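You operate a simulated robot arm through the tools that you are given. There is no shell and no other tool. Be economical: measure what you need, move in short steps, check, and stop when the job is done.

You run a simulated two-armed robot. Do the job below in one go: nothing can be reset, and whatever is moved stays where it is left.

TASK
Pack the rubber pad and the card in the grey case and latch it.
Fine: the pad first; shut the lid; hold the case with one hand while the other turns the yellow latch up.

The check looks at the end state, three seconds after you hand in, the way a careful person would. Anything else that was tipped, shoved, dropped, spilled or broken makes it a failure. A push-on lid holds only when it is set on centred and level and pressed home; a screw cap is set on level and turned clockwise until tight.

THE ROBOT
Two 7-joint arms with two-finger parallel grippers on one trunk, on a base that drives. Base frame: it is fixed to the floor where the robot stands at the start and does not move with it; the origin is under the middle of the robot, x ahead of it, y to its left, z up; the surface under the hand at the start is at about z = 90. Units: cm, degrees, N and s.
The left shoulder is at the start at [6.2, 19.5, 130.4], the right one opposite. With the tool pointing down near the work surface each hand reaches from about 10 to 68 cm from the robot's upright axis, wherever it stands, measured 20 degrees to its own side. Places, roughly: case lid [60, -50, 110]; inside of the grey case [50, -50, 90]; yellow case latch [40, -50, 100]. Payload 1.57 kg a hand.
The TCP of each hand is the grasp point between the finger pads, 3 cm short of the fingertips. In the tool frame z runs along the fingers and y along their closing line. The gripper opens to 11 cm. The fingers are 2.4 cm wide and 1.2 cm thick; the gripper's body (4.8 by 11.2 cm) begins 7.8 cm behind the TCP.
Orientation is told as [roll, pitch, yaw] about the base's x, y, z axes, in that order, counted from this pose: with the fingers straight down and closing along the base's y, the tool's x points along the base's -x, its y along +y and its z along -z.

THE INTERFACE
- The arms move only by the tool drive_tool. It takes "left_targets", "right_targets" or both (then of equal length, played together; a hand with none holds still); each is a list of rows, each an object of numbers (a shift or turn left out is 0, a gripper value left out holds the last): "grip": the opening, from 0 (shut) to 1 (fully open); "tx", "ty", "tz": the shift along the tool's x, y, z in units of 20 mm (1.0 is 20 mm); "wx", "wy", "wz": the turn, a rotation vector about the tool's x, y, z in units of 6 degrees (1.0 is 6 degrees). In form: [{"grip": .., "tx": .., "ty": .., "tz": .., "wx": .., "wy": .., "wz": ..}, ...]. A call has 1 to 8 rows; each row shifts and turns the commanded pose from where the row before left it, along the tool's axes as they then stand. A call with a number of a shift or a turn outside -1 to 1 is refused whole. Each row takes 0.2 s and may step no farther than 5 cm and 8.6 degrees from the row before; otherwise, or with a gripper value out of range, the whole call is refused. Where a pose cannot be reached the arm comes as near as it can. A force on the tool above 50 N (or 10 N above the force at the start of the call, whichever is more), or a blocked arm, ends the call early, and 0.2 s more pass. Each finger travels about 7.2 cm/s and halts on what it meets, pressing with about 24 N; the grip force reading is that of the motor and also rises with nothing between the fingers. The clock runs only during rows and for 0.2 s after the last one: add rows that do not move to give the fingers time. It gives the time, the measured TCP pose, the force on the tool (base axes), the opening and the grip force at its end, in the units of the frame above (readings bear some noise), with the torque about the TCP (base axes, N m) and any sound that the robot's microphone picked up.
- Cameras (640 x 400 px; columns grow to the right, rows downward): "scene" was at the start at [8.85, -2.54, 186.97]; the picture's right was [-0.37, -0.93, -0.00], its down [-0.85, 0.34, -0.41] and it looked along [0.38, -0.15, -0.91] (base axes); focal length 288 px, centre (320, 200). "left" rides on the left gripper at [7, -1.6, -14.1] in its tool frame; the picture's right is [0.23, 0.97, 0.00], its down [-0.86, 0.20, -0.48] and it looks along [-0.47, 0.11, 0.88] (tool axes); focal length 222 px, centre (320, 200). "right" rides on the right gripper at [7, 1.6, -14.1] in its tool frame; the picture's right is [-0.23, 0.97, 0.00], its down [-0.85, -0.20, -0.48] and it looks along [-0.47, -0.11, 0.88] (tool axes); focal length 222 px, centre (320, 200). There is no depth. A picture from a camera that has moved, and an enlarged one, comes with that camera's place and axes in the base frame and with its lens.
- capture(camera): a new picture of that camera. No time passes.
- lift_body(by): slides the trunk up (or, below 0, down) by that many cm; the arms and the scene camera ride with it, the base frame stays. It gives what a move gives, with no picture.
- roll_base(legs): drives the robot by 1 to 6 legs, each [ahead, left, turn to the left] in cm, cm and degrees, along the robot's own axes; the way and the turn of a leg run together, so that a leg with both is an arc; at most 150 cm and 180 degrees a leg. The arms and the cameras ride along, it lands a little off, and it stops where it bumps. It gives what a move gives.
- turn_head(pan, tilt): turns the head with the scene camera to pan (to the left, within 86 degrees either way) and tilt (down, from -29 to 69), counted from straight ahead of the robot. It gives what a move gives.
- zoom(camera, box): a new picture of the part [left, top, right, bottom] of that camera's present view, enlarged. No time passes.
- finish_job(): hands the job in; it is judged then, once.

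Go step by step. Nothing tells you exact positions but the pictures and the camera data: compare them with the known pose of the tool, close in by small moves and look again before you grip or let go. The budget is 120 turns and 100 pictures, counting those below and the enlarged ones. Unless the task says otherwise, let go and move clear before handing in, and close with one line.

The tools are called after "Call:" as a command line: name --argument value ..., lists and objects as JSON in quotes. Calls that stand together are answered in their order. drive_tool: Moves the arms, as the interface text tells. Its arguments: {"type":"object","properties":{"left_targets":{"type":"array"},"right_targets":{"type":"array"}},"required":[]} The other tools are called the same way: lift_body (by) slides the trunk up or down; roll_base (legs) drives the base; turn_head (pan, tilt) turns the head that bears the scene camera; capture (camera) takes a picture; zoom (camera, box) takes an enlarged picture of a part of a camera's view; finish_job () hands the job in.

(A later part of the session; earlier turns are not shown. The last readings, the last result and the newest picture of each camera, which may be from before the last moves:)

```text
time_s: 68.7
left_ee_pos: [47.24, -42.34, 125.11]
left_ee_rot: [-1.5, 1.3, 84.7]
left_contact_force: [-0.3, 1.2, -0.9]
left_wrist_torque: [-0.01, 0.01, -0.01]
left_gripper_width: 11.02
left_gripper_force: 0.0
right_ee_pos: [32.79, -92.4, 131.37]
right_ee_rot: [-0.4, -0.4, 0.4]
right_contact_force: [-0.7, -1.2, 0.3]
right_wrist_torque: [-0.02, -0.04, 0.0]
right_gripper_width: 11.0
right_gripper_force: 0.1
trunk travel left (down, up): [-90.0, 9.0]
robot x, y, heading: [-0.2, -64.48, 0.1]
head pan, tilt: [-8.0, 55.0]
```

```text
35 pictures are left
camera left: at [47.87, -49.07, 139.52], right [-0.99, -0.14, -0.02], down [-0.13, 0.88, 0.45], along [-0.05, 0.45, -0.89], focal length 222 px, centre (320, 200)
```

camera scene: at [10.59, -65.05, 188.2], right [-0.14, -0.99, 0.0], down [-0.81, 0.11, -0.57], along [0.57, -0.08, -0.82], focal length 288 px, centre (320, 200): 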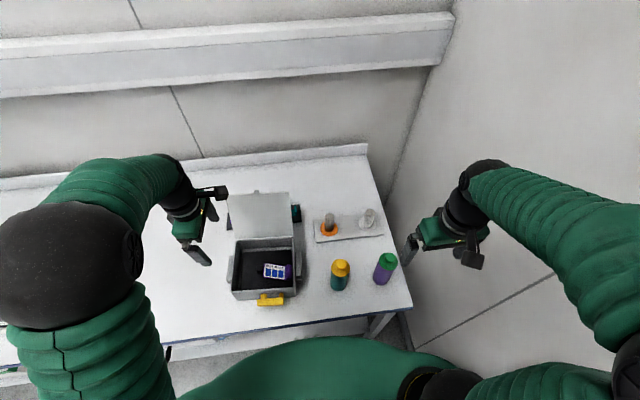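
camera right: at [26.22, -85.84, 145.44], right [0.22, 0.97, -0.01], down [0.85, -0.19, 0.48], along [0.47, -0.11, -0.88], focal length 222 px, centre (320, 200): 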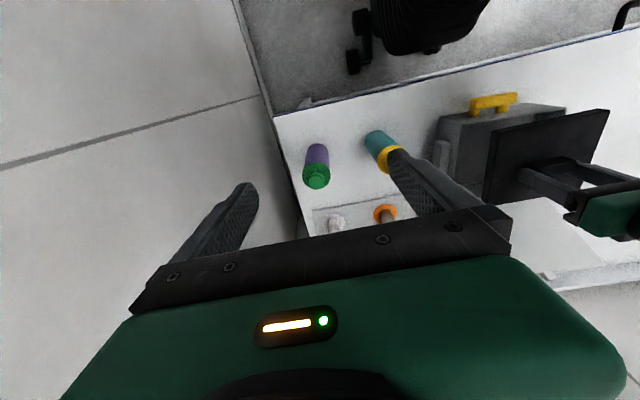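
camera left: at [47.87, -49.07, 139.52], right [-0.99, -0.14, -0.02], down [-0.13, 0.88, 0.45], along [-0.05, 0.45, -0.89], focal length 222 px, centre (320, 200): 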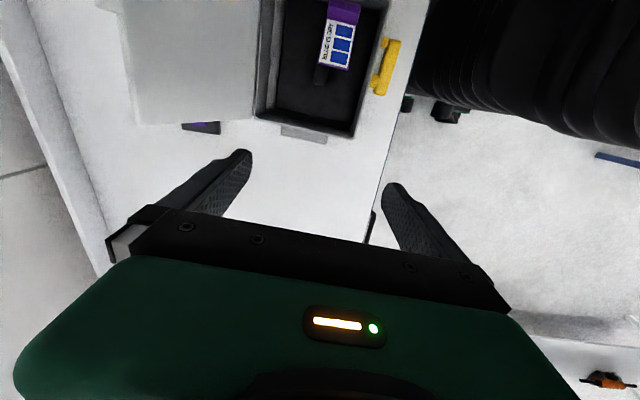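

Both items are in. I'll measure the lid and latch with one close view of each.

Call:
zoom --camera "scene" --box '[210, 175, 330, 315]'

Call:
zoom --camera "left" --box '[80, 0, 420, 150]'

```text
2.86 times, centred on (270, 245) of scene
camera zoom: at [10.59, -65.05, 188.2], right [-0.14, -0.99, 0.0], down [-0.81, 0.11, -0.57], along [0.57, -0.08, -0.82], focal length 824 px, centre (463, 71)
```

zoom: 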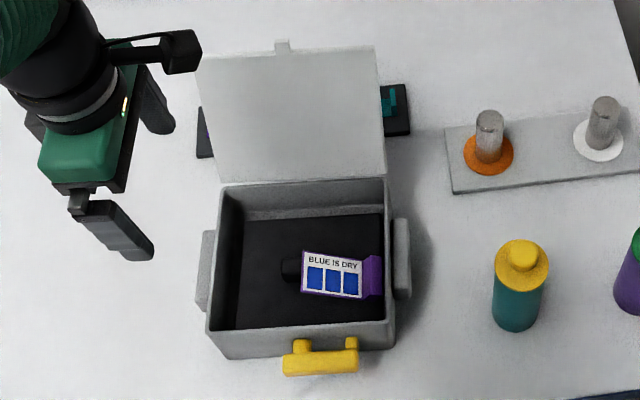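

```text
1.88 times, centred on (250, 75) of left
camera zoom: at [47.87, -49.07, 139.52], right [-0.99, -0.14, -0.02], down [-0.13, 0.88, 0.45], along [-0.05, 0.45, -0.89], focal length 418 px, centre (452, 435)
```

zoom: 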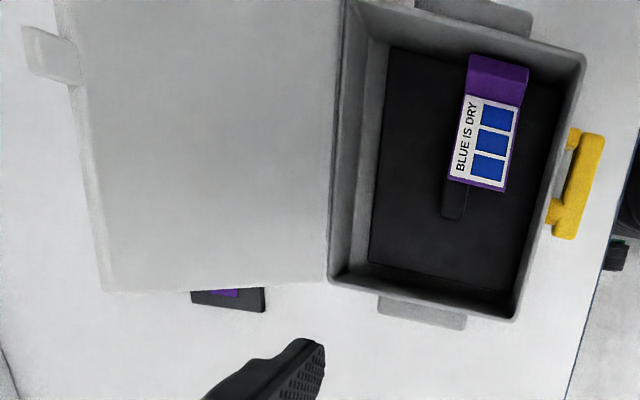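

The lid leans back, with its top edge near x≈66, z≈116.5. I'll take the left hand, fingers open along x, over the top edge so the rear finger is behind the lid.

Call:
drive_tool --left_targets '[{"tx": 0.4, "ty": -1, "tz": -0.3}, {"tx": 0.4, "ty": -1}, {"tx": 0.4, "ty": -1}, {"tx": 0.4, "ty": -1}, {"tx": 0.4, "ty": -1}, {"tx": 0.4, "ty": -1}, {"tx": 0.4, "ty": -1}, {"tx": 0.4, "ty": -1}]'

Call:
drive_tool --left_targets '[{"ty": -0.4}, {}, {}]'

Call:
capture --camera "left"

Call:
capture --camera "scene"

```text
time_s: 70.5
left_ee_pos: [62.68, -50.41, 126.23]
left_ee_rot: [-1.3, 1.2, 84.8]
left_contact_force: [0.3, 0.0, -1.1]
left_wrist_torque: [-0.01, -0.01, -0.01]
left_gripper_width: 11.01
left_gripper_force: 0.0
right_ee_pos: [32.91, -92.7, 131.24]
right_ee_rot: [-0.3, -0.4, 0.4]
right_contact_force: [-0.1, -0.6, 0.2]
right_wrist_torque: [-0.01, 0.04, 0.02]
right_gripper_width: 10.98
right_gripper_force: 0.0
trunk travel left (down, up): [-90.0, 9.0]
robot x, y, heading: [0.27, -63.74, 0.2]
head pan, tilt: [-8.0, 55.0]
```

```text
time_s: 71.3
left_ee_pos: [63.43, -50.43, 126.37]
left_ee_rot: [-1.4, 1.3, 84.7]
left_contact_force: [0.4, -0.4, -0.6]
left_wrist_torque: [0.02, 0.0, -0.01]
left_gripper_width: 11.0
left_gripper_force: 0.2
right_ee_pos: [32.78, -92.72, 131.24]
right_ee_rot: [-0.3, -0.3, 0.4]
right_contact_force: [0.0, -0.8, 0.4]
right_wrist_torque: [-0.04, 0.04, 0.0]
right_gripper_width: 11.0
right_gripper_force: 0.0
trunk travel left (down, up): [-90.0, 9.0]
robot x, y, heading: [0.15, -63.86, 0.1]
head pan, tilt: [-8.0, 55.0]
```

```text
32 pictures are left
camera left: at [64.08, -57.14, 140.69], right [-0.99, -0.14, -0.02], down [-0.13, 0.88, 0.46], along [-0.05, 0.45, -0.89], focal length 222 px, centre (320, 200)
```

left: 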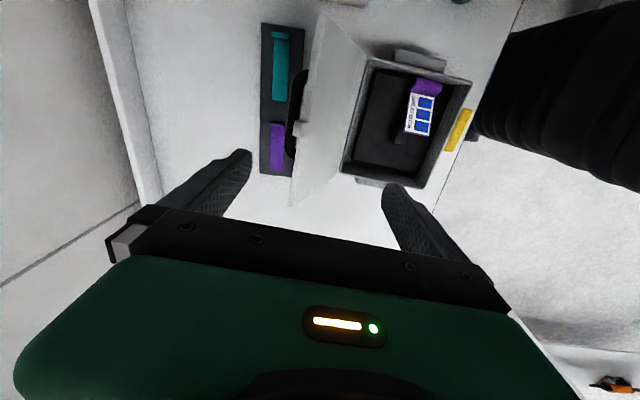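

```text
31 pictures are left
camera scene: at [10.65, -65.21, 188.19], right [-0.14, -0.99, 0.0], down [-0.81, 0.11, -0.57], along [0.57, -0.08, -0.82], focal length 288 px, centre (320, 200)
```

scene: 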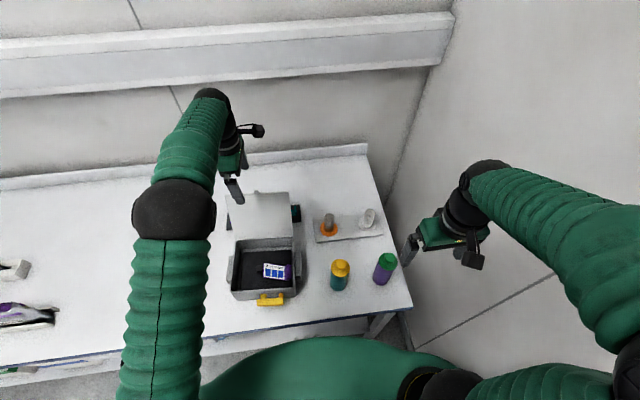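

The lid edge lies between the fingers as planned. I'll descend so the rear finger is behind it.

Call:
drive_tool --left_targets '[{"tz": 1}, {"tz": 1}, {"tz": 1}, {"tz": 1}, {"tz": 0.9}, {}]'

Call:
zoom --camera "left" --box '[180, 0, 500, 240]'

```text
time_s: 72.7
left_ee_pos: [63.55, -50.64, 116.49]
left_ee_rot: [-1.4, 1.2, 84.7]
left_contact_force: [0.0, -0.3, -0.4]
left_wrist_torque: [0.0, 0.01, 0.0]
left_gripper_width: 11.01
left_gripper_force: 0.1
right_ee_pos: [32.67, -92.65, 131.31]
right_ee_rot: [-0.3, -0.4, 0.4]
right_contact_force: [-0.1, -0.1, 0.3]
right_wrist_torque: [-0.01, -0.02, -0.01]
right_gripper_width: 10.98
right_gripper_force: 0.0
trunk travel left (down, up): [-90.0, 9.0]
robot x, y, heading: [0.06, -64.25, 0.3]
head pan, tilt: [-8.0, 55.0]
```

```text
1.67 times, centred on (340, 120) of left
camera zoom: at [64.25, -57.32, 130.83], right [-0.99, -0.14, -0.02], down [-0.13, 0.88, 0.46], along [-0.05, 0.45, -0.89], focal length 370 px, centre (287, 333)
```

zoom: 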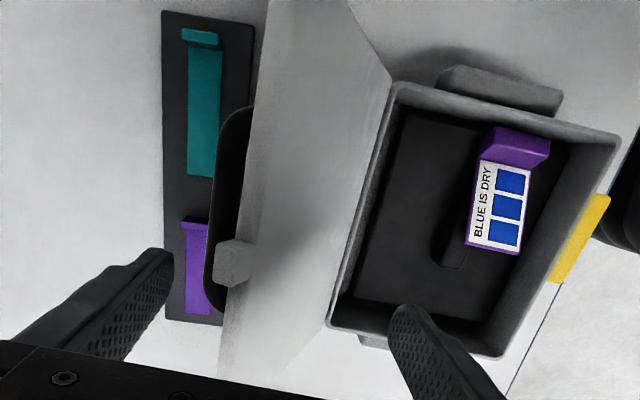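

I'll pull the lid forward past vertical.

Call:
drive_tool --left_targets '[{"ty": 0.9}, {"ty": 0.9}, {"ty": 0.8}, {"ty": 0.8}, {"ty": 0.8}, {}]'

Call:
capture --camera "scene"

```text
time_s: 74.1
left_ee_pos: [55.3, -50.01, 116.41]
left_ee_rot: [-1.4, 1.2, 84.7]
left_contact_force: [-0.3, 0.1, 0.6]
left_wrist_torque: [-0.01, -0.01, 0.01]
left_gripper_width: 11.0
left_gripper_force: 0.0
right_ee_pos: [32.8, -92.54, 131.27]
right_ee_rot: [-0.4, -0.4, 0.4]
right_contact_force: [-1.5, 0.0, 0.7]
right_wrist_torque: [-0.01, 0.02, 0.02]
right_gripper_width: 11.01
right_gripper_force: 0.1
trunk travel left (down, up): [-90.0, 9.0]
robot x, y, heading: [0.13, -63.97, 0.1]
head pan, tilt: [-8.0, 55.0]
```

```text
29 pictures are left
camera scene: at [10.6, -65.21, 188.19], right [-0.14, -0.99, 0.0], down [-0.81, 0.11, -0.57], along [0.57, -0.08, -0.82], focal length 288 px, centre (320, 200)
```

scene: 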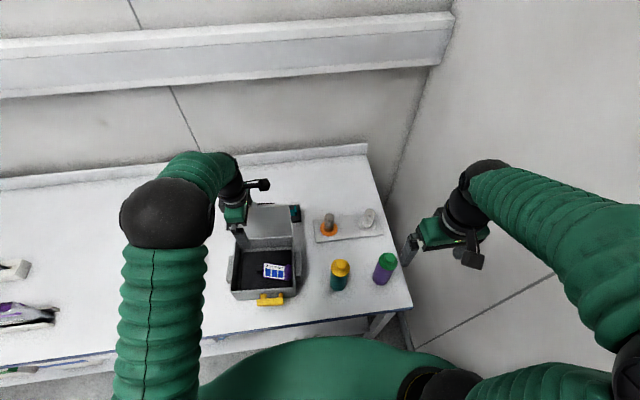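

The lid is coming up smoothly. I'll continue past vertical.

Call:
drive_tool --left_targets '[{"ty": 0.7}, {"ty": 0.7}, {"ty": 0.7}, {"ty": 0.7}, {}]'

Call:
capture --camera "left"

```text
time_s: 75.3
left_ee_pos: [49.58, -49.48, 116.24]
left_ee_rot: [-1.4, 1.2, 84.8]
left_contact_force: [0.3, 0.5, 0.0]
left_wrist_torque: [-0.05, 0.0, 0.01]
left_gripper_width: 11.01
left_gripper_force: 0.1
right_ee_pos: [32.86, -92.56, 131.31]
right_ee_rot: [-0.3, -0.5, 0.4]
right_contact_force: [0.5, 0.5, -1.0]
right_wrist_torque: [0.03, -0.02, 0.01]
right_gripper_width: 11.01
right_gripper_force: 0.1
trunk travel left (down, up): [-90.0, 9.0]
robot x, y, heading: [0.39, -64.16, 0.2]
head pan, tilt: [-8.0, 55.0]
```

```text
28 pictures are left
camera left: at [50.35, -56.12, 130.64], right [-0.99, -0.14, -0.02], down [-0.13, 0.88, 0.46], along [-0.05, 0.45, -0.89], focal length 222 px, centre (320, 200)
```

left: 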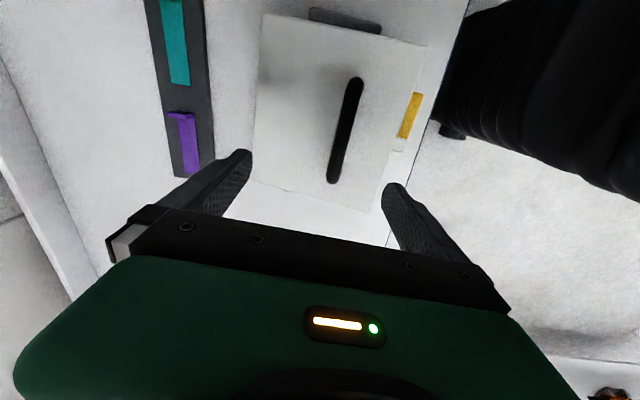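

The lid fell shut; its black handle now shows on top. I'll raise the left hand, move it aside and inspect the latch.

Call:
drive_tool --left_targets '[{"tz": -1, "tx": -0.5}, {"tz": -1, "tx": -1}, {"tx": -1}, {"tx": -1}, {"tx": -1}, {"tx": -1}, {"tx": -1}, {"tx": -1}]'

Call:
zoom --camera "scene" --box '[220, 215, 320, 315]'

Call:
zoom --camera "left" --box '[220, 0, 440, 140]'

```text
time_s: 77.1
left_ee_pos: [51.03, -34.16, 119.98]
left_ee_rot: [-1.4, 1.4, 84.7]
left_contact_force: [-0.7, 0.9, -0.2]
left_wrist_torque: [0.0, 0.02, -0.02]
left_gripper_width: 10.99
left_gripper_force: 0.0
right_ee_pos: [32.9, -92.46, 131.28]
right_ee_rot: [-0.5, -0.4, 0.4]
right_contact_force: [-0.2, 0.2, 0.0]
right_wrist_torque: [0.01, 0.01, 0.0]
right_gripper_width: 10.99
right_gripper_force: 0.0
trunk travel left (down, up): [-90.0, 9.0]
robot x, y, heading: [0.44, -64.26, 0.3]
head pan, tilt: [-8.0, 55.0]
```

```text
4.00 times, centred on (270, 265) of scene
camera zoom: at [10.65, -64.96, 188.19], right [-0.14, -0.99, 0.0], down [-0.81, 0.11, -0.57], along [0.57, -0.08, -0.82], focal length 1153 px, centre (520, -60)
```

zoom: 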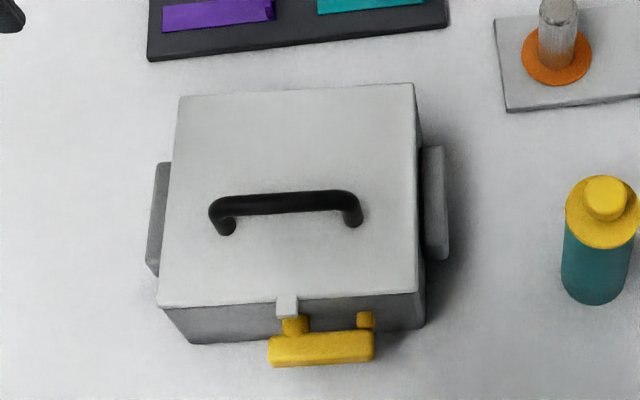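

```text
2.86 times, centred on (330, 70) of left
camera zoom: at [51.76, -40.83, 134.22], right [-0.99, -0.14, -0.02], down [-0.13, 0.88, 0.45], along [-0.05, 0.45, -0.89], focal length 635 px, centre (291, 571)
```

zoom: 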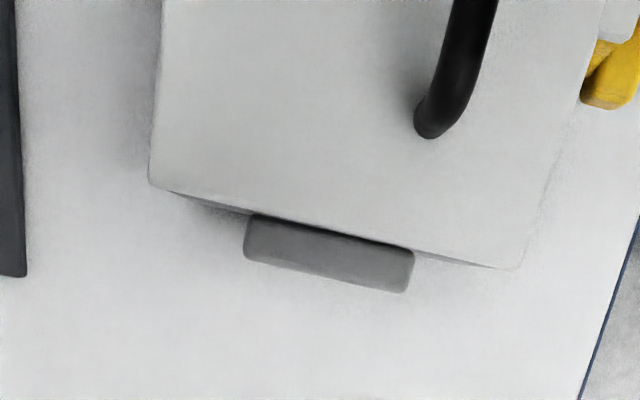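

The lid is shut, with its tab just above the latch. The left hand will hold the black lid handle while the right turns the latch; I'll roll a bit left so both reach and bring the right hand in to inspect the latch.

Call:
roll_base --legs '[[0, 7, 0]]'

Call:
drive_tool --right_targets '[{"ty": 1, "tz": 0.6}, {"ty": 1, "tz": 0.6}, {"ty": 1, "tz": 0.6}, {"ty": 1, "tz": 0.6}, {"ty": 1, "tz": 0.6}, {"ty": 1, "tz": 0.6}, {"ty": 1, "tz": 0.6}, {"ty": 1, "tz": 0.6}]' --left_targets '[{"tx": 1}, {"tx": 1}, {"tx": 1}, {"tx": 1}, {"tx": 1}, {"tx": 1}, {"tx": 1}, {"tx": 1}]'

Call:
drive_tool --right_targets '[{"ty": 1, "tx": 0.5}, {"ty": 1, "tx": 0.5}, {"ty": 1, "tx": 0.5}, {"ty": 1, "tx": 0.5}, {"ty": 1, "tx": 0.5}, {"ty": 1}, {"ty": 1}, {}]'

Call:
capture --camera "right"

```text
time_s: 78.1
left_ee_pos: [50.96, -29.52, 120.46]
left_ee_rot: [-1.4, 0.5, 84.4]
left_contact_force: [0.9, -1.5, -0.2]
left_wrist_torque: [0.07, 0.06, 0.01]
left_gripper_width: 11.0
left_gripper_force: 0.2
right_ee_pos: [32.72, -87.9, 130.88]
right_ee_rot: [0.5, -0.3, 0.1]
right_contact_force: [-0.9, 0.1, 0.6]
right_wrist_torque: [-0.01, -0.03, -0.02]
right_gripper_width: 11.0
right_gripper_force: 0.0
trunk travel left (down, up): [-90.0, 9.0]
robot x, y, heading: [-0.19, -57.68, 0.6]
head pan, tilt: [-8.0, 55.0]
```

```text
time_s: 79.9
left_ee_pos: [49.35, -45.68, 120.39]
left_ee_rot: [-1.5, 0.4, 84.4]
left_contact_force: [0.3, -1.2, -0.6]
left_wrist_torque: [0.06, -0.01, -0.02]
left_gripper_width: 11.0
left_gripper_force: 0.1
right_ee_pos: [32.59, -71.79, 121.27]
right_ee_rot: [0.4, -0.5, 0.0]
right_contact_force: [0.6, -0.1, -0.5]
right_wrist_torque: [-0.03, 0.02, -0.04]
right_gripper_width: 10.99
right_gripper_force: 0.0
trunk travel left (down, up): [-90.0, 9.0]
robot x, y, heading: [0.26, -57.98, 0.5]
head pan, tilt: [-8.0, 55.0]
```

```text
time_s: 81.7
left_ee_pos: [49.33, -44.99, 120.41]
left_ee_rot: [-1.4, 0.6, 84.4]
left_contact_force: [0.3, 0.4, 0.3]
left_wrist_torque: [-0.01, -0.01, -0.01]
left_gripper_width: 11.01
left_gripper_force: 0.0
right_ee_pos: [27.51, -57.2, 121.46]
right_ee_rot: [0.1, -0.5, 0.1]
right_contact_force: [-0.1, 0.0, -0.4]
right_wrist_torque: [0.0, -0.01, 0.01]
right_gripper_width: 10.98
right_gripper_force: 0.1
trunk travel left (down, up): [-90.0, 9.0]
robot x, y, heading: [0.53, -57.5, 0.1]
head pan, tilt: [-8.0, 55.0]
```

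```text
25 pictures are left
camera right: at [20.45, -55.54, 135.54], right [0.23, 0.97, 0.0], down [0.85, -0.2, 0.49], along [0.47, -0.11, -0.87], focal length 222 px, centre (320, 200)
```

right: 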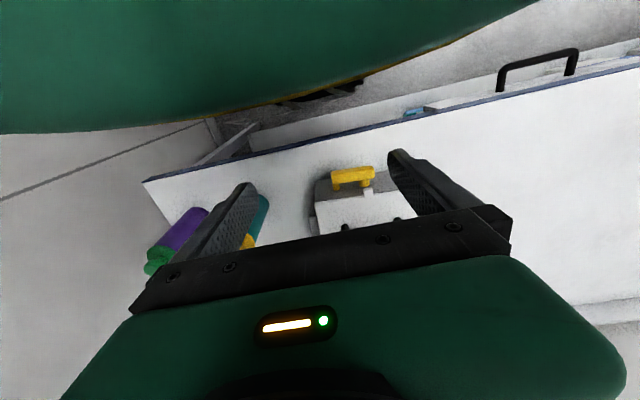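

The latch is visible from the right camera; I'll zoom in.

Call:
zoom --camera "right" --box '[300, 150, 400, 230]'

Call:
zoom --camera "scene" --box '[210, 215, 310, 315]'

```text
5.00 times, centred on (350, 190) of right
camera zoom: at [20.45, -55.54, 135.54], right [0.23, 0.97, 0.0], down [0.85, -0.2, 0.49], along [0.47, -0.11, -0.87], focal length 1111 px, centre (170, 250)
```

zoom: 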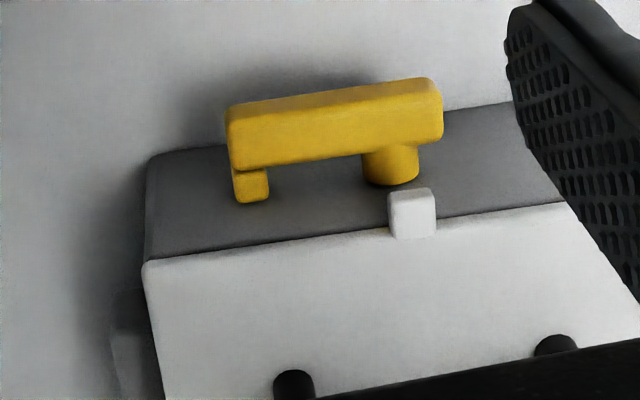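

```text
4.00 times, centred on (260, 265) of scene
camera zoom: at [10.54, -57.98, 188.2], right [-0.14, -0.99, 0.0], down [-0.81, 0.11, -0.57], along [0.57, -0.08, -0.82], focal length 1153 px, centre (560, -60)
```

zoom: 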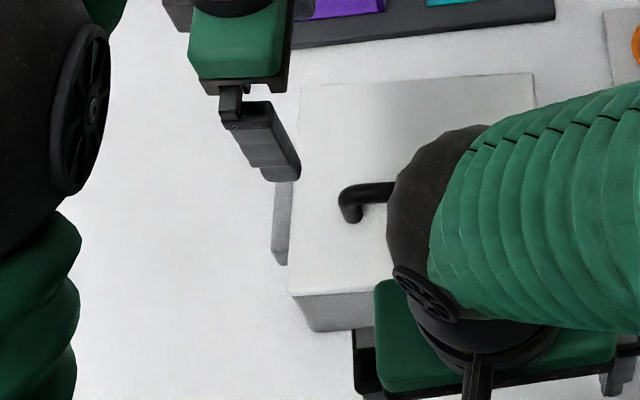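

The latch is a horizontal lever: round pivot boss at its left end below the lid tab, hook block at its free right end. It must swing up about the boss. First I'll set the left hand on the lid handle.

Call:
capture --camera "left"

```text
22 pictures are left
camera left: at [49.99, -51.83, 134.75], right [-0.99, -0.13, -0.02], down [-0.13, 0.88, 0.46], along [-0.04, 0.46, -0.89], focal length 222 px, centre (320, 200)
```

left: 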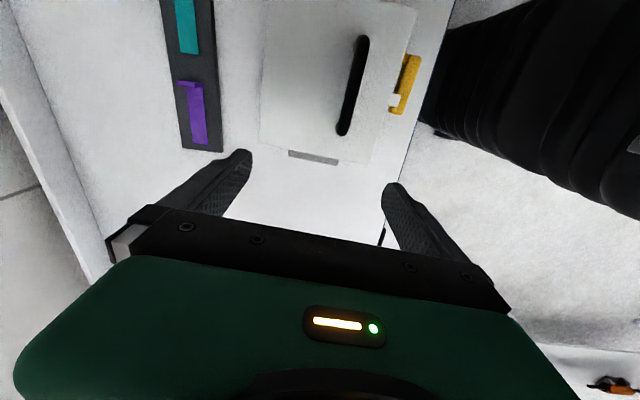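

The handle is 2.3 cm to tool +y, running along tool x. I'll move the left hand over it and descend.

Call:
drive_tool --left_targets '[{"tx": 0.8, "ty": 0.4, "wz": -0.6}, {"tx": 0.8, "ty": 0.4, "tz": 0.5}, {"tx": 0.55, "ty": 0.35, "tz": 1}, {"tz": 1}, {"tz": 1}, {"tz": 1}, {"tz": 1}, {}]'

Call:
zoom --camera "left" --box '[180, 40, 480, 240]'

```text
time_s: 83.5
left_ee_pos: [47.19, -49.02, 109.41]
left_ee_rot: [-1.4, 0.8, 88.0]
left_contact_force: [0.0, 0.1, 0.2]
left_wrist_torque: [0.03, 0.02, 0.0]
left_gripper_width: 11.01
left_gripper_force: 0.1
right_ee_pos: [27.58, -57.07, 121.6]
right_ee_rot: [0.1, -0.4, 0.1]
right_contact_force: [-0.6, 0.7, -0.2]
right_wrist_torque: [-0.02, -0.01, -0.03]
right_gripper_width: 10.99
right_gripper_force: 0.1
trunk travel left (down, up): [-90.0, 9.0]
robot x, y, heading: [0.34, -57.29, 0.1]
head pan, tilt: [-8.0, 55.0]
```

```text
2.00 times, centred on (330, 140) of left
camera zoom: at [48.27, -55.79, 123.76], right [-0.98, -0.19, -0.02], down [-0.18, 0.87, 0.46], along [-0.07, 0.46, -0.89], focal length 444 px, centre (300, 320)
```

zoom: 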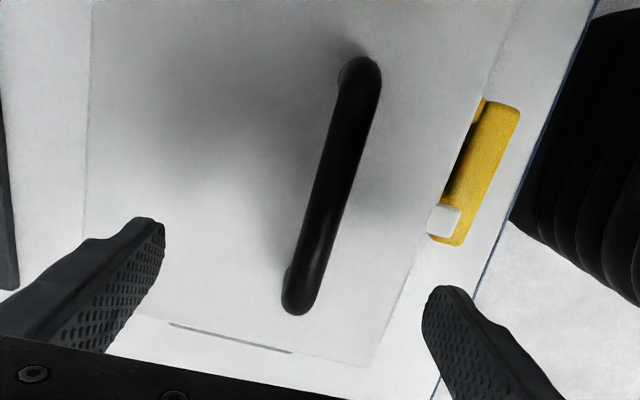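

Handle centred between the fingers. I'll lower and grip it.

Call:
drive_tool --left_targets '[{"tz": 0.4, "ty": 0.1}, {"tz": 0.4}, {"grip": 0.3}, {"grip": 0.1}, {"grip": 0}, {}, {}, {}]'

```text
time_s: 85.3
left_ee_pos: [46.9, -49.31, 108.31]
left_ee_rot: [-2.1, 0.8, 88.1]
left_contact_force: [5.9, 0.4, 26.8]
left_wrist_torque: [0.3, -0.22, 0.02]
left_gripper_width: 0.0
left_gripper_force: 21.9
right_ee_pos: [27.17, -57.11, 121.67]
right_ee_rot: [0.1, -0.7, 0.0]
right_contact_force: [-0.2, -0.2, 0.1]
right_wrist_torque: [-0.03, -0.05, 0.0]
right_gripper_width: 11.02
right_gripper_force: 0.0
trunk travel left (down, up): [-90.0, 9.0]
robot x, y, heading: [-0.1, -57.39, 0.1]
head pan, tilt: [-8.0, 55.0]
```

The fingers closed on nothing, so I'll look at what they are resting on.

Call:
zoom --camera "left" --box '[180, 40, 480, 240]'

```text
2.00 times, centred on (330, 140) of left
camera zoom: at [47.88, -55.98, 122.6], right [-0.98, -0.2, -0.03], down [-0.19, 0.87, 0.46], along [-0.06, 0.46, -0.89], focal length 444 px, centre (300, 320)
```

zoom: 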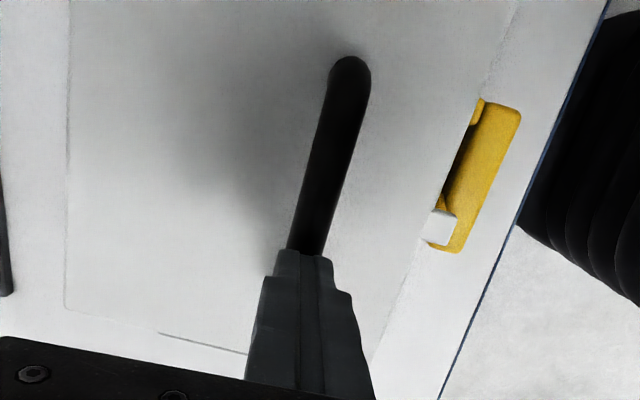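

They closed just above the bar (bar top ≈105.3). I'll raise, open, go lower and grip it.

Call:
drive_tool --left_targets '[{"tz": -0.6}, {"grip": 0.5}, {}, {}, {}, {"tz": 0.8}, {"tz": 0.7}, {}]'

Call:
drive_tool --left_targets '[{"grip": 0.2}, {"grip": 0}, {}, {}, {}]'

```text
time_s: 87.1
left_ee_pos: [47.0, -49.34, 106.14]
left_ee_rot: [-1.5, 0.8, 88.0]
left_contact_force: [0.2, 0.8, 0.0]
left_wrist_torque: [-0.02, -0.02, 0.01]
left_gripper_width: 5.49
left_gripper_force: 0.2
right_ee_pos: [27.54, -57.2, 121.4]
right_ee_rot: [0.3, -0.5, 0.1]
right_contact_force: [-0.4, -0.3, 0.4]
right_wrist_torque: [0.01, 0.0, -0.02]
right_gripper_width: 11.03
right_gripper_force: 0.1
trunk travel left (down, up): [-90.0, 9.0]
robot x, y, heading: [0.52, -57.36, 0.3]
head pan, tilt: [-8.0, 55.0]
```

```text
time_s: 88.3
left_ee_pos: [46.93, -49.27, 106.05]
left_ee_rot: [-1.3, 0.8, 88.0]
left_contact_force: [-0.3, 0.3, 3.4]
left_wrist_torque: [-0.04, 0.02, -0.35]
left_gripper_width: 1.51
left_gripper_force: 24.3
right_ee_pos: [27.56, -57.17, 121.46]
right_ee_rot: [0.2, -0.4, 0.1]
right_contact_force: [-0.2, 0.2, -0.5]
right_wrist_torque: [-0.02, -0.03, 0.04]
right_gripper_width: 10.96
right_gripper_force: 0.1
trunk travel left (down, up): [-90.0, 9.0]
robot x, y, heading: [-0.06, -57.5, 0.2]
head pan, tilt: [-8.0, 55.0]
```

Left hand now grips the handle (1.5 cm). Next the right hand: close the fingers and pitch it forward so the tips can go under the latch's free end.

Call:
drive_tool --right_targets '[{"wy": -1, "grip": 0}, {"wy": -1}, {"wy": -1}, {"wy": -1}, {"wy": -1}, {"wy": -1}, {"wy": -1}, {"wy": -1}]'

Call:
capture --camera "right"

```text
time_s: 89.5
left_ee_pos: [46.88, -49.35, 105.97]
left_ee_rot: [-1.4, 0.9, 88.1]
left_contact_force: [-0.2, 0.1, 1.1]
left_wrist_torque: [-0.29, 0.05, -0.16]
left_gripper_width: 1.54
left_gripper_force: 24.0
right_ee_pos: [29.87, -54.93, 122.4]
right_ee_rot: [1.1, -30.1, -1.7]
right_contact_force: [1.0, -0.7, -0.2]
right_wrist_torque: [0.01, 0.05, -0.03]
right_gripper_width: 0.0
right_gripper_force: 21.1
right hand out of reach, approached as far as the arm can: row 4, 5, 6
trunk travel left (down, up): [-90.0, 9.0]
robot x, y, heading: [0.28, -56.92, 0.3]
head pan, tilt: [-8.0, 55.0]
stopped in row 6 (right hand): the force on the tool passed its limit at 227 N (the readings are from after the stop); the commanded pose is now the measured one
```

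```text
19 pictures are left
camera right: at [16.79, -53.11, 131.2], right [0.21, 0.97, 0.13], down [0.5, -0.22, 0.84], along [0.84, -0.12, -0.53], focal length 222 px, centre (320, 200)
```

right: 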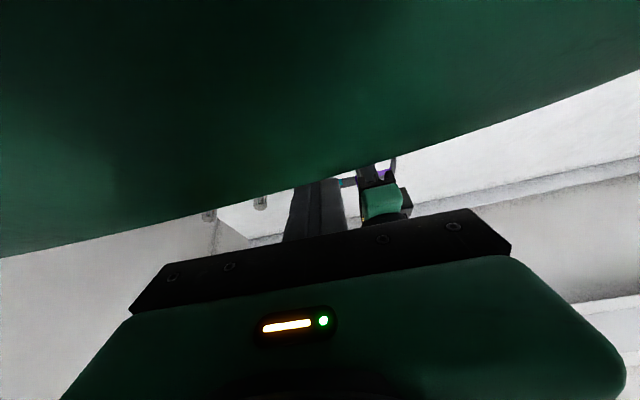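

The right hand's wrist met my own body — too little room. I'll release the handle, raise the left hand, and back the base up about 13 cm to get working space.

Call:
drive_tool --left_targets '[{"grip": 0.3}, {"grip": 0.5}, {}, {"tz": -0.5}, {"tz": -1}, {"tz": -1}, {"tz": -1}, {"tz": -1}]' --right_targets '[{"wy": 0.5, "tz": 0.5, "tx": -0.3}, {"wy": 0.5, "tz": 0.3, "tx": -0.5}, {"tx": -0.5}, {}, {}, {}, {}, {}]'

Call:
roll_base --legs '[[-13, 0, 0]]'

Call:
drive_tool --left_targets '[{}, {}, {}, {}, {}, {}]'

Call:
capture --camera "scene"

```text
time_s: 91.3
left_ee_pos: [46.58, -49.07, 115.23]
left_ee_rot: [-1.4, 0.8, 88.0]
left_contact_force: [-0.8, -0.1, -0.3]
left_wrist_torque: [-0.01, -0.03, 0.0]
left_gripper_width: 5.47
left_gripper_force: 0.1
right_ee_pos: [32.54, -55.02, 122.17]
right_ee_rot: [0.9, -24.1, -1.0]
right_contact_force: [-0.4, -0.3, -0.6]
right_wrist_torque: [0.0, -0.07, 0.01]
right_gripper_width: 0.0
right_gripper_force: 21.8
trunk travel left (down, up): [-90.0, 9.0]
robot x, y, heading: [0.13, -57.72, 0.4]
head pan, tilt: [-8.0, 55.0]
```

```text
time_s: 92.6
left_ee_pos: [34.26, -49.22, 114.81]
left_ee_rot: [-1.1, 0.8, 88.1]
left_contact_force: [0.1, 0.0, -0.4]
left_wrist_torque: [-0.01, -0.02, 0.01]
left_gripper_width: 5.53
left_gripper_force: 0.1
right_ee_pos: [20.55, -55.04, 121.87]
right_ee_rot: [0.8, -23.7, -1.2]
right_contact_force: [0.4, 0.1, 0.4]
right_wrist_torque: [-0.02, 0.03, 0.0]
right_gripper_width: 0.02
right_gripper_force: 21.7
trunk travel left (down, up): [-90.0, 9.0]
robot x, y, heading: [-12.69, -57.61, 0.4]
head pan, tilt: [-8.0, 55.0]
```

```text
time_s: 94.0
left_ee_pos: [33.66, -49.22, 115.11]
left_ee_rot: [-1.5, 0.8, 88.0]
left_contact_force: [0.2, 0.1, -0.1]
left_wrist_torque: [-0.01, 0.03, -0.02]
left_gripper_width: 5.5
left_gripper_force: 0.1
right_ee_pos: [19.87, -55.03, 122.28]
right_ee_rot: [0.8, -24.0, -1.1]
right_contact_force: [0.4, -0.6, -0.8]
right_wrist_torque: [-0.04, 0.03, 0.0]
right_gripper_width: 0.0
right_gripper_force: 20.9
trunk travel left (down, up): [-90.0, 9.0]
robot x, y, heading: [-12.98, -57.74, 0.1]
head pan, tilt: [-8.0, 55.0]
```

```text
18 pictures are left
camera scene: at [-2.09, -58.43, 188.18], right [-0.14, -0.99, 0.0], down [-0.81, 0.11, -0.57], along [0.57, -0.08, -0.82], focal length 288 px, centre (320, 200)
```

scene: 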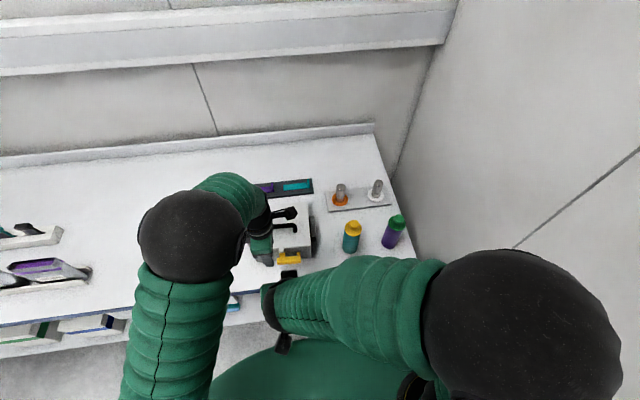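

Room gained. I'll bring the left hand back over the handle, and move the right hand forward while pitching to about -48°.

Call:
drive_tool --left_targets '[{"ty": -0.95}, {"ty": -0.95}, {"ty": -0.95}, {"ty": -0.95}, {"ty": -0.95}, {"ty": -0.95}, {"ty": -0.95}, {}]' --right_targets '[{"tz": 0.41, "tx": -0.91}, {"tz": 0.41, "tx": -0.91}, {"tz": 0.41, "tx": -0.91}, {"wy": -1}, {"wy": -1}, {"wy": -1}, {"wy": -1}, {}]'

Call:
drive_tool --left_targets '[{"tz": 1}, {"tz": 1}, {"tz": 1}, {"tz": 0.9}, {"tz": 0.55}, {}]'

Call:
zoom --camera "left" --box '[180, 40, 480, 240]'

Call:
capture --camera "right"

```text
time_s: 95.8
left_ee_pos: [46.9, -49.61, 115.44]
left_ee_rot: [-1.5, 0.7, 88.0]
left_contact_force: [-0.3, 0.7, 0.1]
left_wrist_torque: [-0.01, -0.02, -0.02]
left_gripper_width: 5.5
left_gripper_force: 0.1
right_ee_pos: [25.65, -55.13, 122.25]
right_ee_rot: [1.1, -48.1, -1.5]
right_contact_force: [0.5, -0.2, -0.1]
right_wrist_torque: [-0.01, 0.02, -0.01]
right_gripper_width: 0.04
right_gripper_force: 21.3
trunk travel left (down, up): [-90.0, 9.0]
robot x, y, heading: [-12.63, -57.5, 0.2]
head pan, tilt: [-8.0, 55.0]
```

```text
time_s: 97.2
left_ee_pos: [46.88, -49.91, 106.5]
left_ee_rot: [-1.5, 0.7, 88.0]
left_contact_force: [0.0, 0.1, -0.3]
left_wrist_torque: [0.0, -0.03, 0.0]
left_gripper_width: 5.5
left_gripper_force: 0.1
right_ee_pos: [25.62, -55.18, 122.16]
right_ee_rot: [1.2, -48.1, -1.7]
right_contact_force: [-0.4, 0.4, 0.1]
right_wrist_torque: [-0.01, 0.01, -0.06]
right_gripper_width: 0.0
right_gripper_force: 21.7
trunk travel left (down, up): [-90.0, 9.0]
robot x, y, heading: [-12.82, -57.68, 0.1]
head pan, tilt: [-8.0, 55.0]
```

```text
2.00 times, centred on (330, 140) of left
camera zoom: at [48.07, -56.63, 120.86], right [-0.98, -0.19, -0.02], down [-0.18, 0.87, 0.46], along [-0.07, 0.46, -0.89], focal length 444 px, centre (300, 320)
```

zoom: 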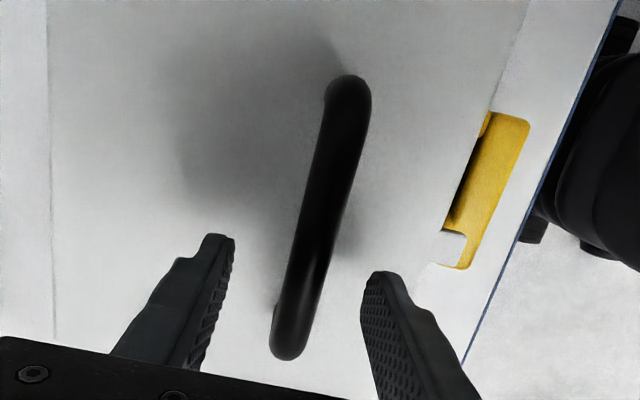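

```text
16 pictures are left
camera right: at [10.51, -53.21, 126.5], right [0.17, 0.97, 0.18], down [0.21, -0.22, 0.95], along [0.96, -0.12, -0.24], focal length 222 px, centre (320, 200)
```

right: 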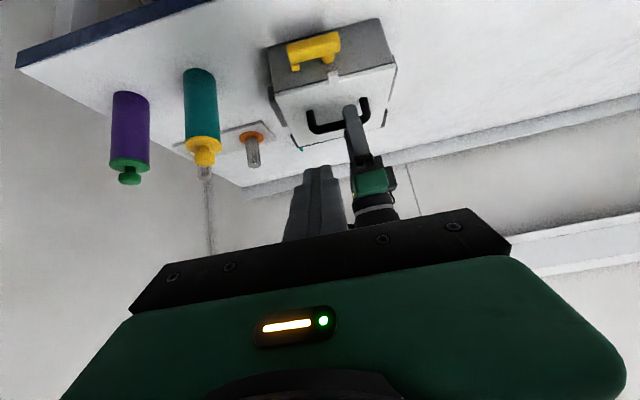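

Left is straddling the handle; I'll close it. I'll also zoom the right camera on the latch to fix its height.

Call:
drive_tool --left_targets '[{"tz": 0.15, "grip": 0.2}, {"grip": 0}, {}, {}, {}]'

Call:
zoom --camera "right" --box '[260, 10, 400, 150]'

```text
time_s: 98.4
left_ee_pos: [47.04, -49.68, 106.3]
left_ee_rot: [-1.5, 0.8, 87.9]
left_contact_force: [0.2, 0.0, -0.1]
left_wrist_torque: [-0.02, -0.01, -0.16]
left_gripper_width: 1.52
left_gripper_force: 24.3
right_ee_pos: [25.67, -55.12, 122.16]
right_ee_rot: [1.1, -48.0, -1.7]
right_contact_force: [0.2, -0.1, -0.8]
right_wrist_torque: [-0.02, -0.02, -0.01]
right_gripper_width: 0.0
right_gripper_force: 21.1
trunk travel left (down, up): [-90.0, 9.0]
robot x, y, heading: [-13.03, -57.44, 0.1]
head pan, tilt: [-8.0, 55.0]
```

```text
2.86 times, centred on (330, 80) of right
camera zoom: at [10.56, -53.22, 126.49], right [0.17, 0.97, 0.18], down [0.21, -0.22, 0.95], along [0.96, -0.12, -0.24], focal length 635 px, centre (291, 543)
```

zoom: 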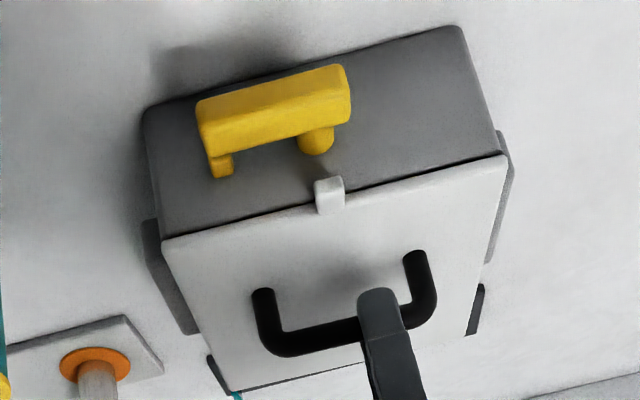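

The latch bar is centred at z≈96.3, pivot at y≈-51.3 and free end at y≈-57, x≈37–38.8. I'll bring the right hand forward then down, in front of the bar.

Call:
drive_tool --right_targets '[{"tz": 0.79, "tx": -0.71, "ty": -0.2}, {"tz": 0.79, "tx": -0.71, "ty": -0.2}, {"tz": 0.79, "tx": -0.71}, {"tz": 0.8, "tx": 0.89}, {"tz": 0.8, "tx": 0.89}, {"tz": 0.8, "tx": 0.89}, {"tz": 0.8, "tx": 0.89}, {"tz": 0.8, "tx": 0.89}]'

Call:
drive_tool --right_targets '[{"tz": 0.8, "tx": 0.89}, {"tz": 0.8, "tx": 0.89}, {"tz": 0.8, "tx": 0.89}, {}, {}]'

Call:
capture --camera "right"

```text
time_s: 100.2
left_ee_pos: [47.05, -49.8, 106.27]
left_ee_rot: [-1.7, 0.7, 87.9]
left_contact_force: [2.0, -0.2, 3.3]
left_wrist_torque: [0.14, 0.09, -0.07]
left_gripper_width: 1.55
left_gripper_force: 24.5
right_ee_pos: [31.66, -55.91, 110.07]
right_ee_rot: [0.9, -48.1, -1.4]
right_contact_force: [1.1, 0.3, -0.5]
right_wrist_torque: [-0.02, 0.01, 0.01]
right_gripper_width: 0.0
right_gripper_force: 21.0
trunk travel left (down, up): [-90.0, 9.0]
robot x, y, heading: [-12.45, -57.24, -0.1]
head pan, tilt: [-8.0, 55.0]
```

```text
time_s: 101.4
left_ee_pos: [47.0, -49.92, 106.27]
left_ee_rot: [-1.4, 0.8, 87.9]
left_contact_force: [-2.0, -0.5, 0.3]
left_wrist_torque: [-0.03, 0.11, -0.05]
left_gripper_width: 1.54
left_gripper_force: 24.3
right_ee_pos: [31.89, -55.96, 102.99]
right_ee_rot: [1.1, -48.1, -1.8]
right_contact_force: [0.7, -0.1, -0.1]
right_wrist_torque: [0.02, 0.0, -0.04]
right_gripper_width: 0.01
right_gripper_force: 21.2
trunk travel left (down, up): [-90.0, 9.0]
robot x, y, heading: [-12.64, -57.32, 0.1]
head pan, tilt: [-8.0, 55.0]
```

```text
14 pictures are left
camera right: at [16.85, -53.87, 107.35], right [0.17, 0.97, 0.18], down [0.21, -0.22, 0.95], along [0.96, -0.12, -0.24], focal length 222 px, centre (320, 200)
```

right: 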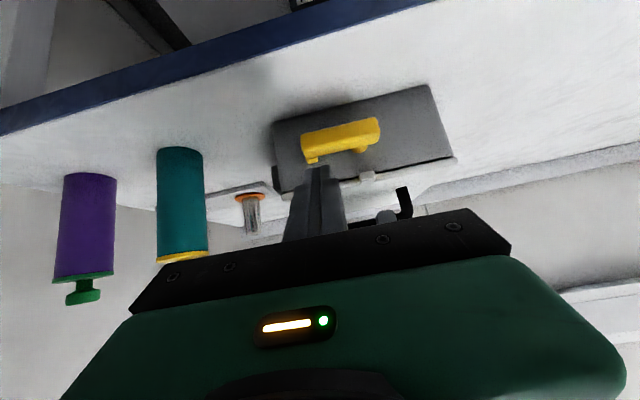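

Confirmed: the bar is at z≈96. I'll descend to z≈94.2 and then slide the tips under the free end.

Call:
drive_tool --right_targets '[{"tz": 0.8, "tx": 0.89}, {"tz": 0.8, "tx": 0.89}, {"tz": 0.8, "tx": 0.89}, {"tz": 0.53, "tx": 0.59}, {}, {"tz": 0.6, "tx": -0.54}, {"tz": 0.6, "tx": -0.54}, {}]'

Call:
capture --camera "right"

```text
time_s: 103.2
left_ee_pos: [47.03, -49.96, 106.27]
left_ee_rot: [-1.5, 0.9, 88.0]
left_contact_force: [-1.4, 0.6, 0.1]
left_wrist_torque: [-0.05, 0.03, -0.05]
left_gripper_width: 1.55
left_gripper_force: 24.0
right_ee_pos: [35.28, -55.63, 94.34]
right_ee_rot: [1.2, -48.0, -1.7]
right_contact_force: [0.1, 0.0, 0.1]
right_wrist_torque: [-0.01, 0.01, -0.02]
right_gripper_width: 0.02
right_gripper_force: 21.1
trunk travel left (down, up): [-90.0, 9.0]
robot x, y, heading: [-12.99, -57.43, 0.0]
head pan, tilt: [-8.0, 55.0]
```

```text
13 pictures are left
camera right: at [20.17, -53.73, 98.61], right [0.17, 0.97, 0.18], down [0.21, -0.22, 0.95], along [0.96, -0.12, -0.24], focal length 222 px, centre (320, 200)
```

right: 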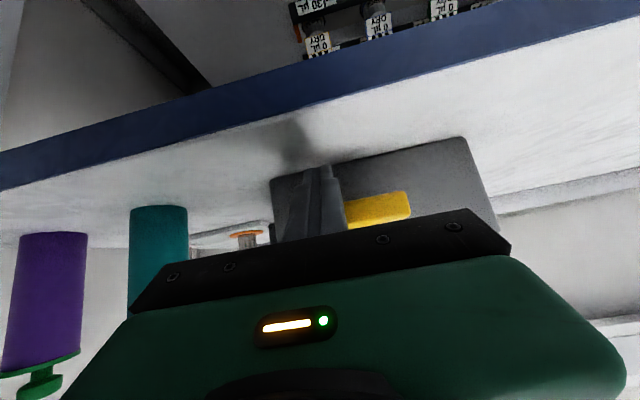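

The tips are below and at the free end. I'll advance slightly, lift, and follow the lever's arc for the first 45°.

Call:
drive_tool --right_targets '[{"tz": 0.19, "tx": -0.17}, {"tz": -0.4, "tx": -0.446}, {}, {"ty": -0.2, "tz": -0.405, "tx": -0.45}, {"ty": -0.04, "tz": -0.425, "tx": -0.47}, {"ty": 0.13, "tz": -0.42, "tx": -0.465}, {}]'

Call:
capture --camera "right"

```text
time_s: 104.8
left_ee_pos: [47.05, -49.83, 106.19]
left_ee_rot: [-1.4, 0.8, 87.9]
left_contact_force: [1.0, -0.6, 1.0]
left_wrist_torque: [-0.01, 0.01, 0.12]
left_gripper_width: 1.55
left_gripper_force: 24.2
right_ee_pos: [35.71, -56.07, 99.19]
right_ee_rot: [1.2, -48.2, -1.8]
right_contact_force: [-1.0, -1.4, 0.1]
right_wrist_torque: [0.01, 0.01, 0.02]
right_gripper_width: 0.0
right_gripper_force: 21.6
trunk travel left (down, up): [-90.0, 9.0]
robot x, y, heading: [-12.59, -57.26, 0.1]
head pan, tilt: [-8.0, 55.0]
```

```text
12 pictures are left
camera right: at [20.72, -54.08, 103.46], right [0.17, 0.97, 0.18], down [0.21, -0.22, 0.95], along [0.96, -0.12, -0.24], focal length 222 px, centre (320, 200)
```

right: 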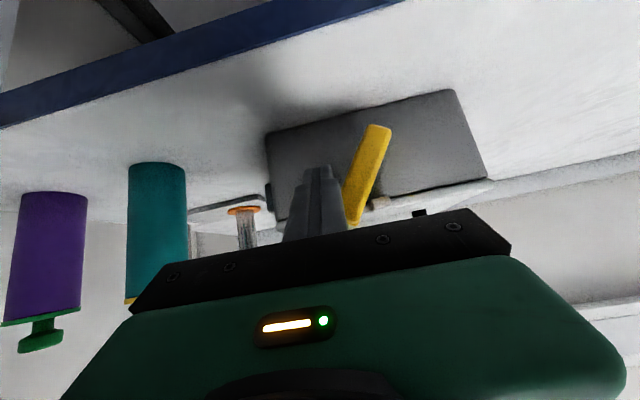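

The lever is swinging up nicely (about 55°). I'll continue the arc to vertical.

Call:
drive_tool --right_targets '[{"ty": 0.285, "tz": -0.378, "tx": -0.42}, {"ty": 0.425, "tz": -0.318, "tx": -0.353}, {"ty": 0.53, "tz": -0.2, "tx": -0.22}, {"ty": 0.3}, {}]'

Call:
capture --camera "right"

```text
time_s: 106.0
left_ee_pos: [47.14, -49.73, 106.25]
left_ee_rot: [-1.5, 0.7, 88.0]
left_contact_force: [3.9, 11.1, -0.2]
left_wrist_torque: [0.03, 0.0, -0.66]
left_gripper_width: 1.57
left_gripper_force: 24.5
right_ee_pos: [35.81, -53.02, 101.98]
right_ee_rot: [0.9, -48.1, -1.6]
right_contact_force: [-1.1, -11.1, 1.7]
right_wrist_torque: [-0.1, -0.02, -0.34]
right_gripper_width: 0.0
right_gripper_force: 21.5
trunk travel left (down, up): [-90.0, 9.0]
robot x, y, heading: [-12.77, -57.83, -0.0]
head pan, tilt: [-8.0, 55.0]
```

```text
11 pictures are left
camera right: at [20.75, -50.98, 106.28], right [0.17, 0.97, 0.18], down [0.21, -0.21, 0.95], along [0.96, -0.12, -0.24], focal length 222 px, centre (320, 200)
```

right: 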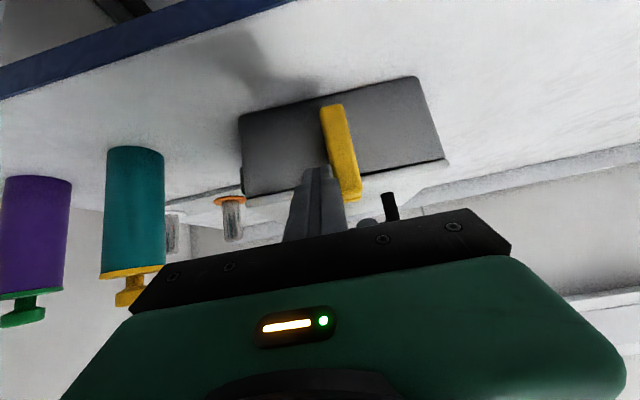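

The lever looks vertical and I feel 11 N of resistance, so it's likely at its stop. I'll give a small further nudge to confirm.

Call:
drive_tool --right_targets '[{"ty": 0.12}, {}]'

Call:
zoom --camera "right" --box '[220, 60, 460, 210]'

```text
time_s: 106.6
left_ee_pos: [47.18, -49.76, 106.23]
left_ee_rot: [-1.5, 0.9, 88.1]
left_contact_force: [4.9, 11.3, 0.6]
left_wrist_torque: [0.03, -0.04, -0.65]
left_gripper_width: 1.67
left_gripper_force: 24.1
right_ee_pos: [35.83, -52.65, 101.92]
right_ee_rot: [1.1, -48.0, -1.7]
right_contact_force: [-2.2, -12.0, 1.8]
right_wrist_torque: [-0.14, 0.01, -0.33]
right_gripper_width: 0.01
right_gripper_force: 21.2
trunk travel left (down, up): [-90.0, 9.0]
robot x, y, heading: [-12.87, -57.68, -0.1]
head pan, tilt: [-8.0, 55.0]
```

```text
2.67 times, centred on (340, 135) of right
camera zoom: at [20.69, -50.76, 106.24], right [0.17, 0.97, 0.18], down [0.21, -0.21, 0.95], along [0.96, -0.12, -0.24], focal length 592 px, centre (267, 373)
```

zoom: 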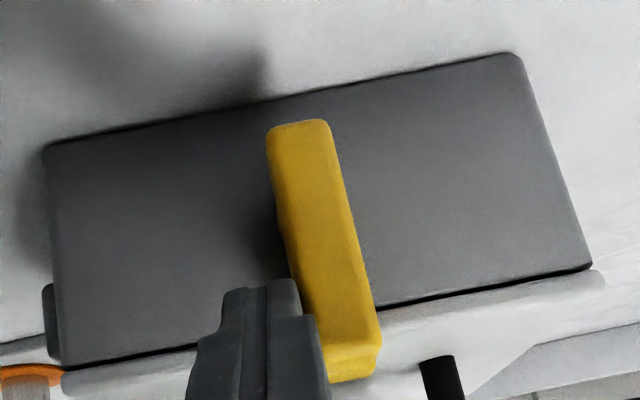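

Extra travel only drags the case while the force stays flat, so the lever is at its stop, upright. I'll ease the right hand off and back away, then check.

Call:
drive_tool --right_targets '[{"ty": -0.6}, {"ty": -0.5}, {"tz": -0.8, "tx": 0.7}, {"tz": -0.8, "tx": 0.7}, {"ty": -0.8, "tz": -0.5, "tx": -0.6}, {"ty": -0.8, "tz": -0.5, "tx": -0.6}, {"ty": -0.8, "tz": -0.5, "tx": -0.6}, {}]'

Call:
capture --camera "right"

```text
time_s: 108.4
left_ee_pos: [47.14, -49.9, 106.25]
left_ee_rot: [-1.5, 0.8, 87.8]
left_contact_force: [-1.0, 0.4, 0.5]
left_wrist_torque: [0.26, -0.02, -0.07]
left_gripper_width: 1.54
left_gripper_force: 24.1
right_ee_pos: [31.61, -59.8, 106.58]
right_ee_rot: [1.1, -48.0, -1.6]
right_contact_force: [-0.2, -0.4, 0.3]
right_wrist_torque: [-0.02, 0.01, -0.03]
right_gripper_width: 0.02
right_gripper_force: 21.4
trunk travel left (down, up): [-90.0, 9.0]
robot x, y, heading: [-12.59, -57.43, 0.3]
head pan, tilt: [-8.0, 55.0]
```

```text
9 pictures are left
camera right: at [16.51, -57.86, 110.8], right [0.17, 0.97, 0.18], down [0.21, -0.22, 0.95], along [0.96, -0.12, -0.24], focal length 222 px, centre (320, 200)
```

right: 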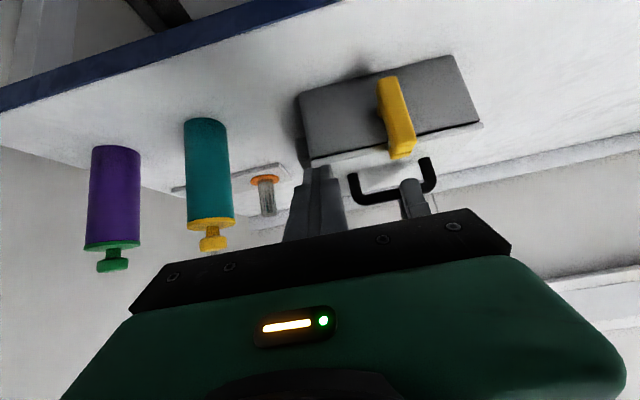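

The latch stays upright in front of the lid tab. I'll zoom in to check that it's fully engaged.

Call:
zoom --camera "right" --box '[290, 40, 490, 190]'

```text
2.67 times, centred on (390, 115) of right
camera zoom: at [16.51, -57.86, 110.8], right [0.17, 0.97, 0.18], down [0.21, -0.22, 0.95], along [0.96, -0.12, -0.24], focal length 592 px, centre (133, 427)
```

zoom: 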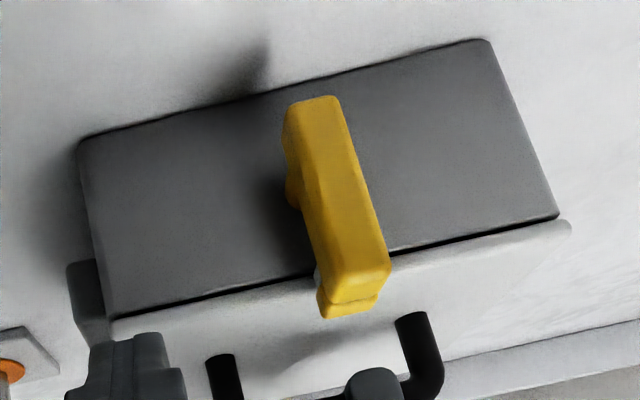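

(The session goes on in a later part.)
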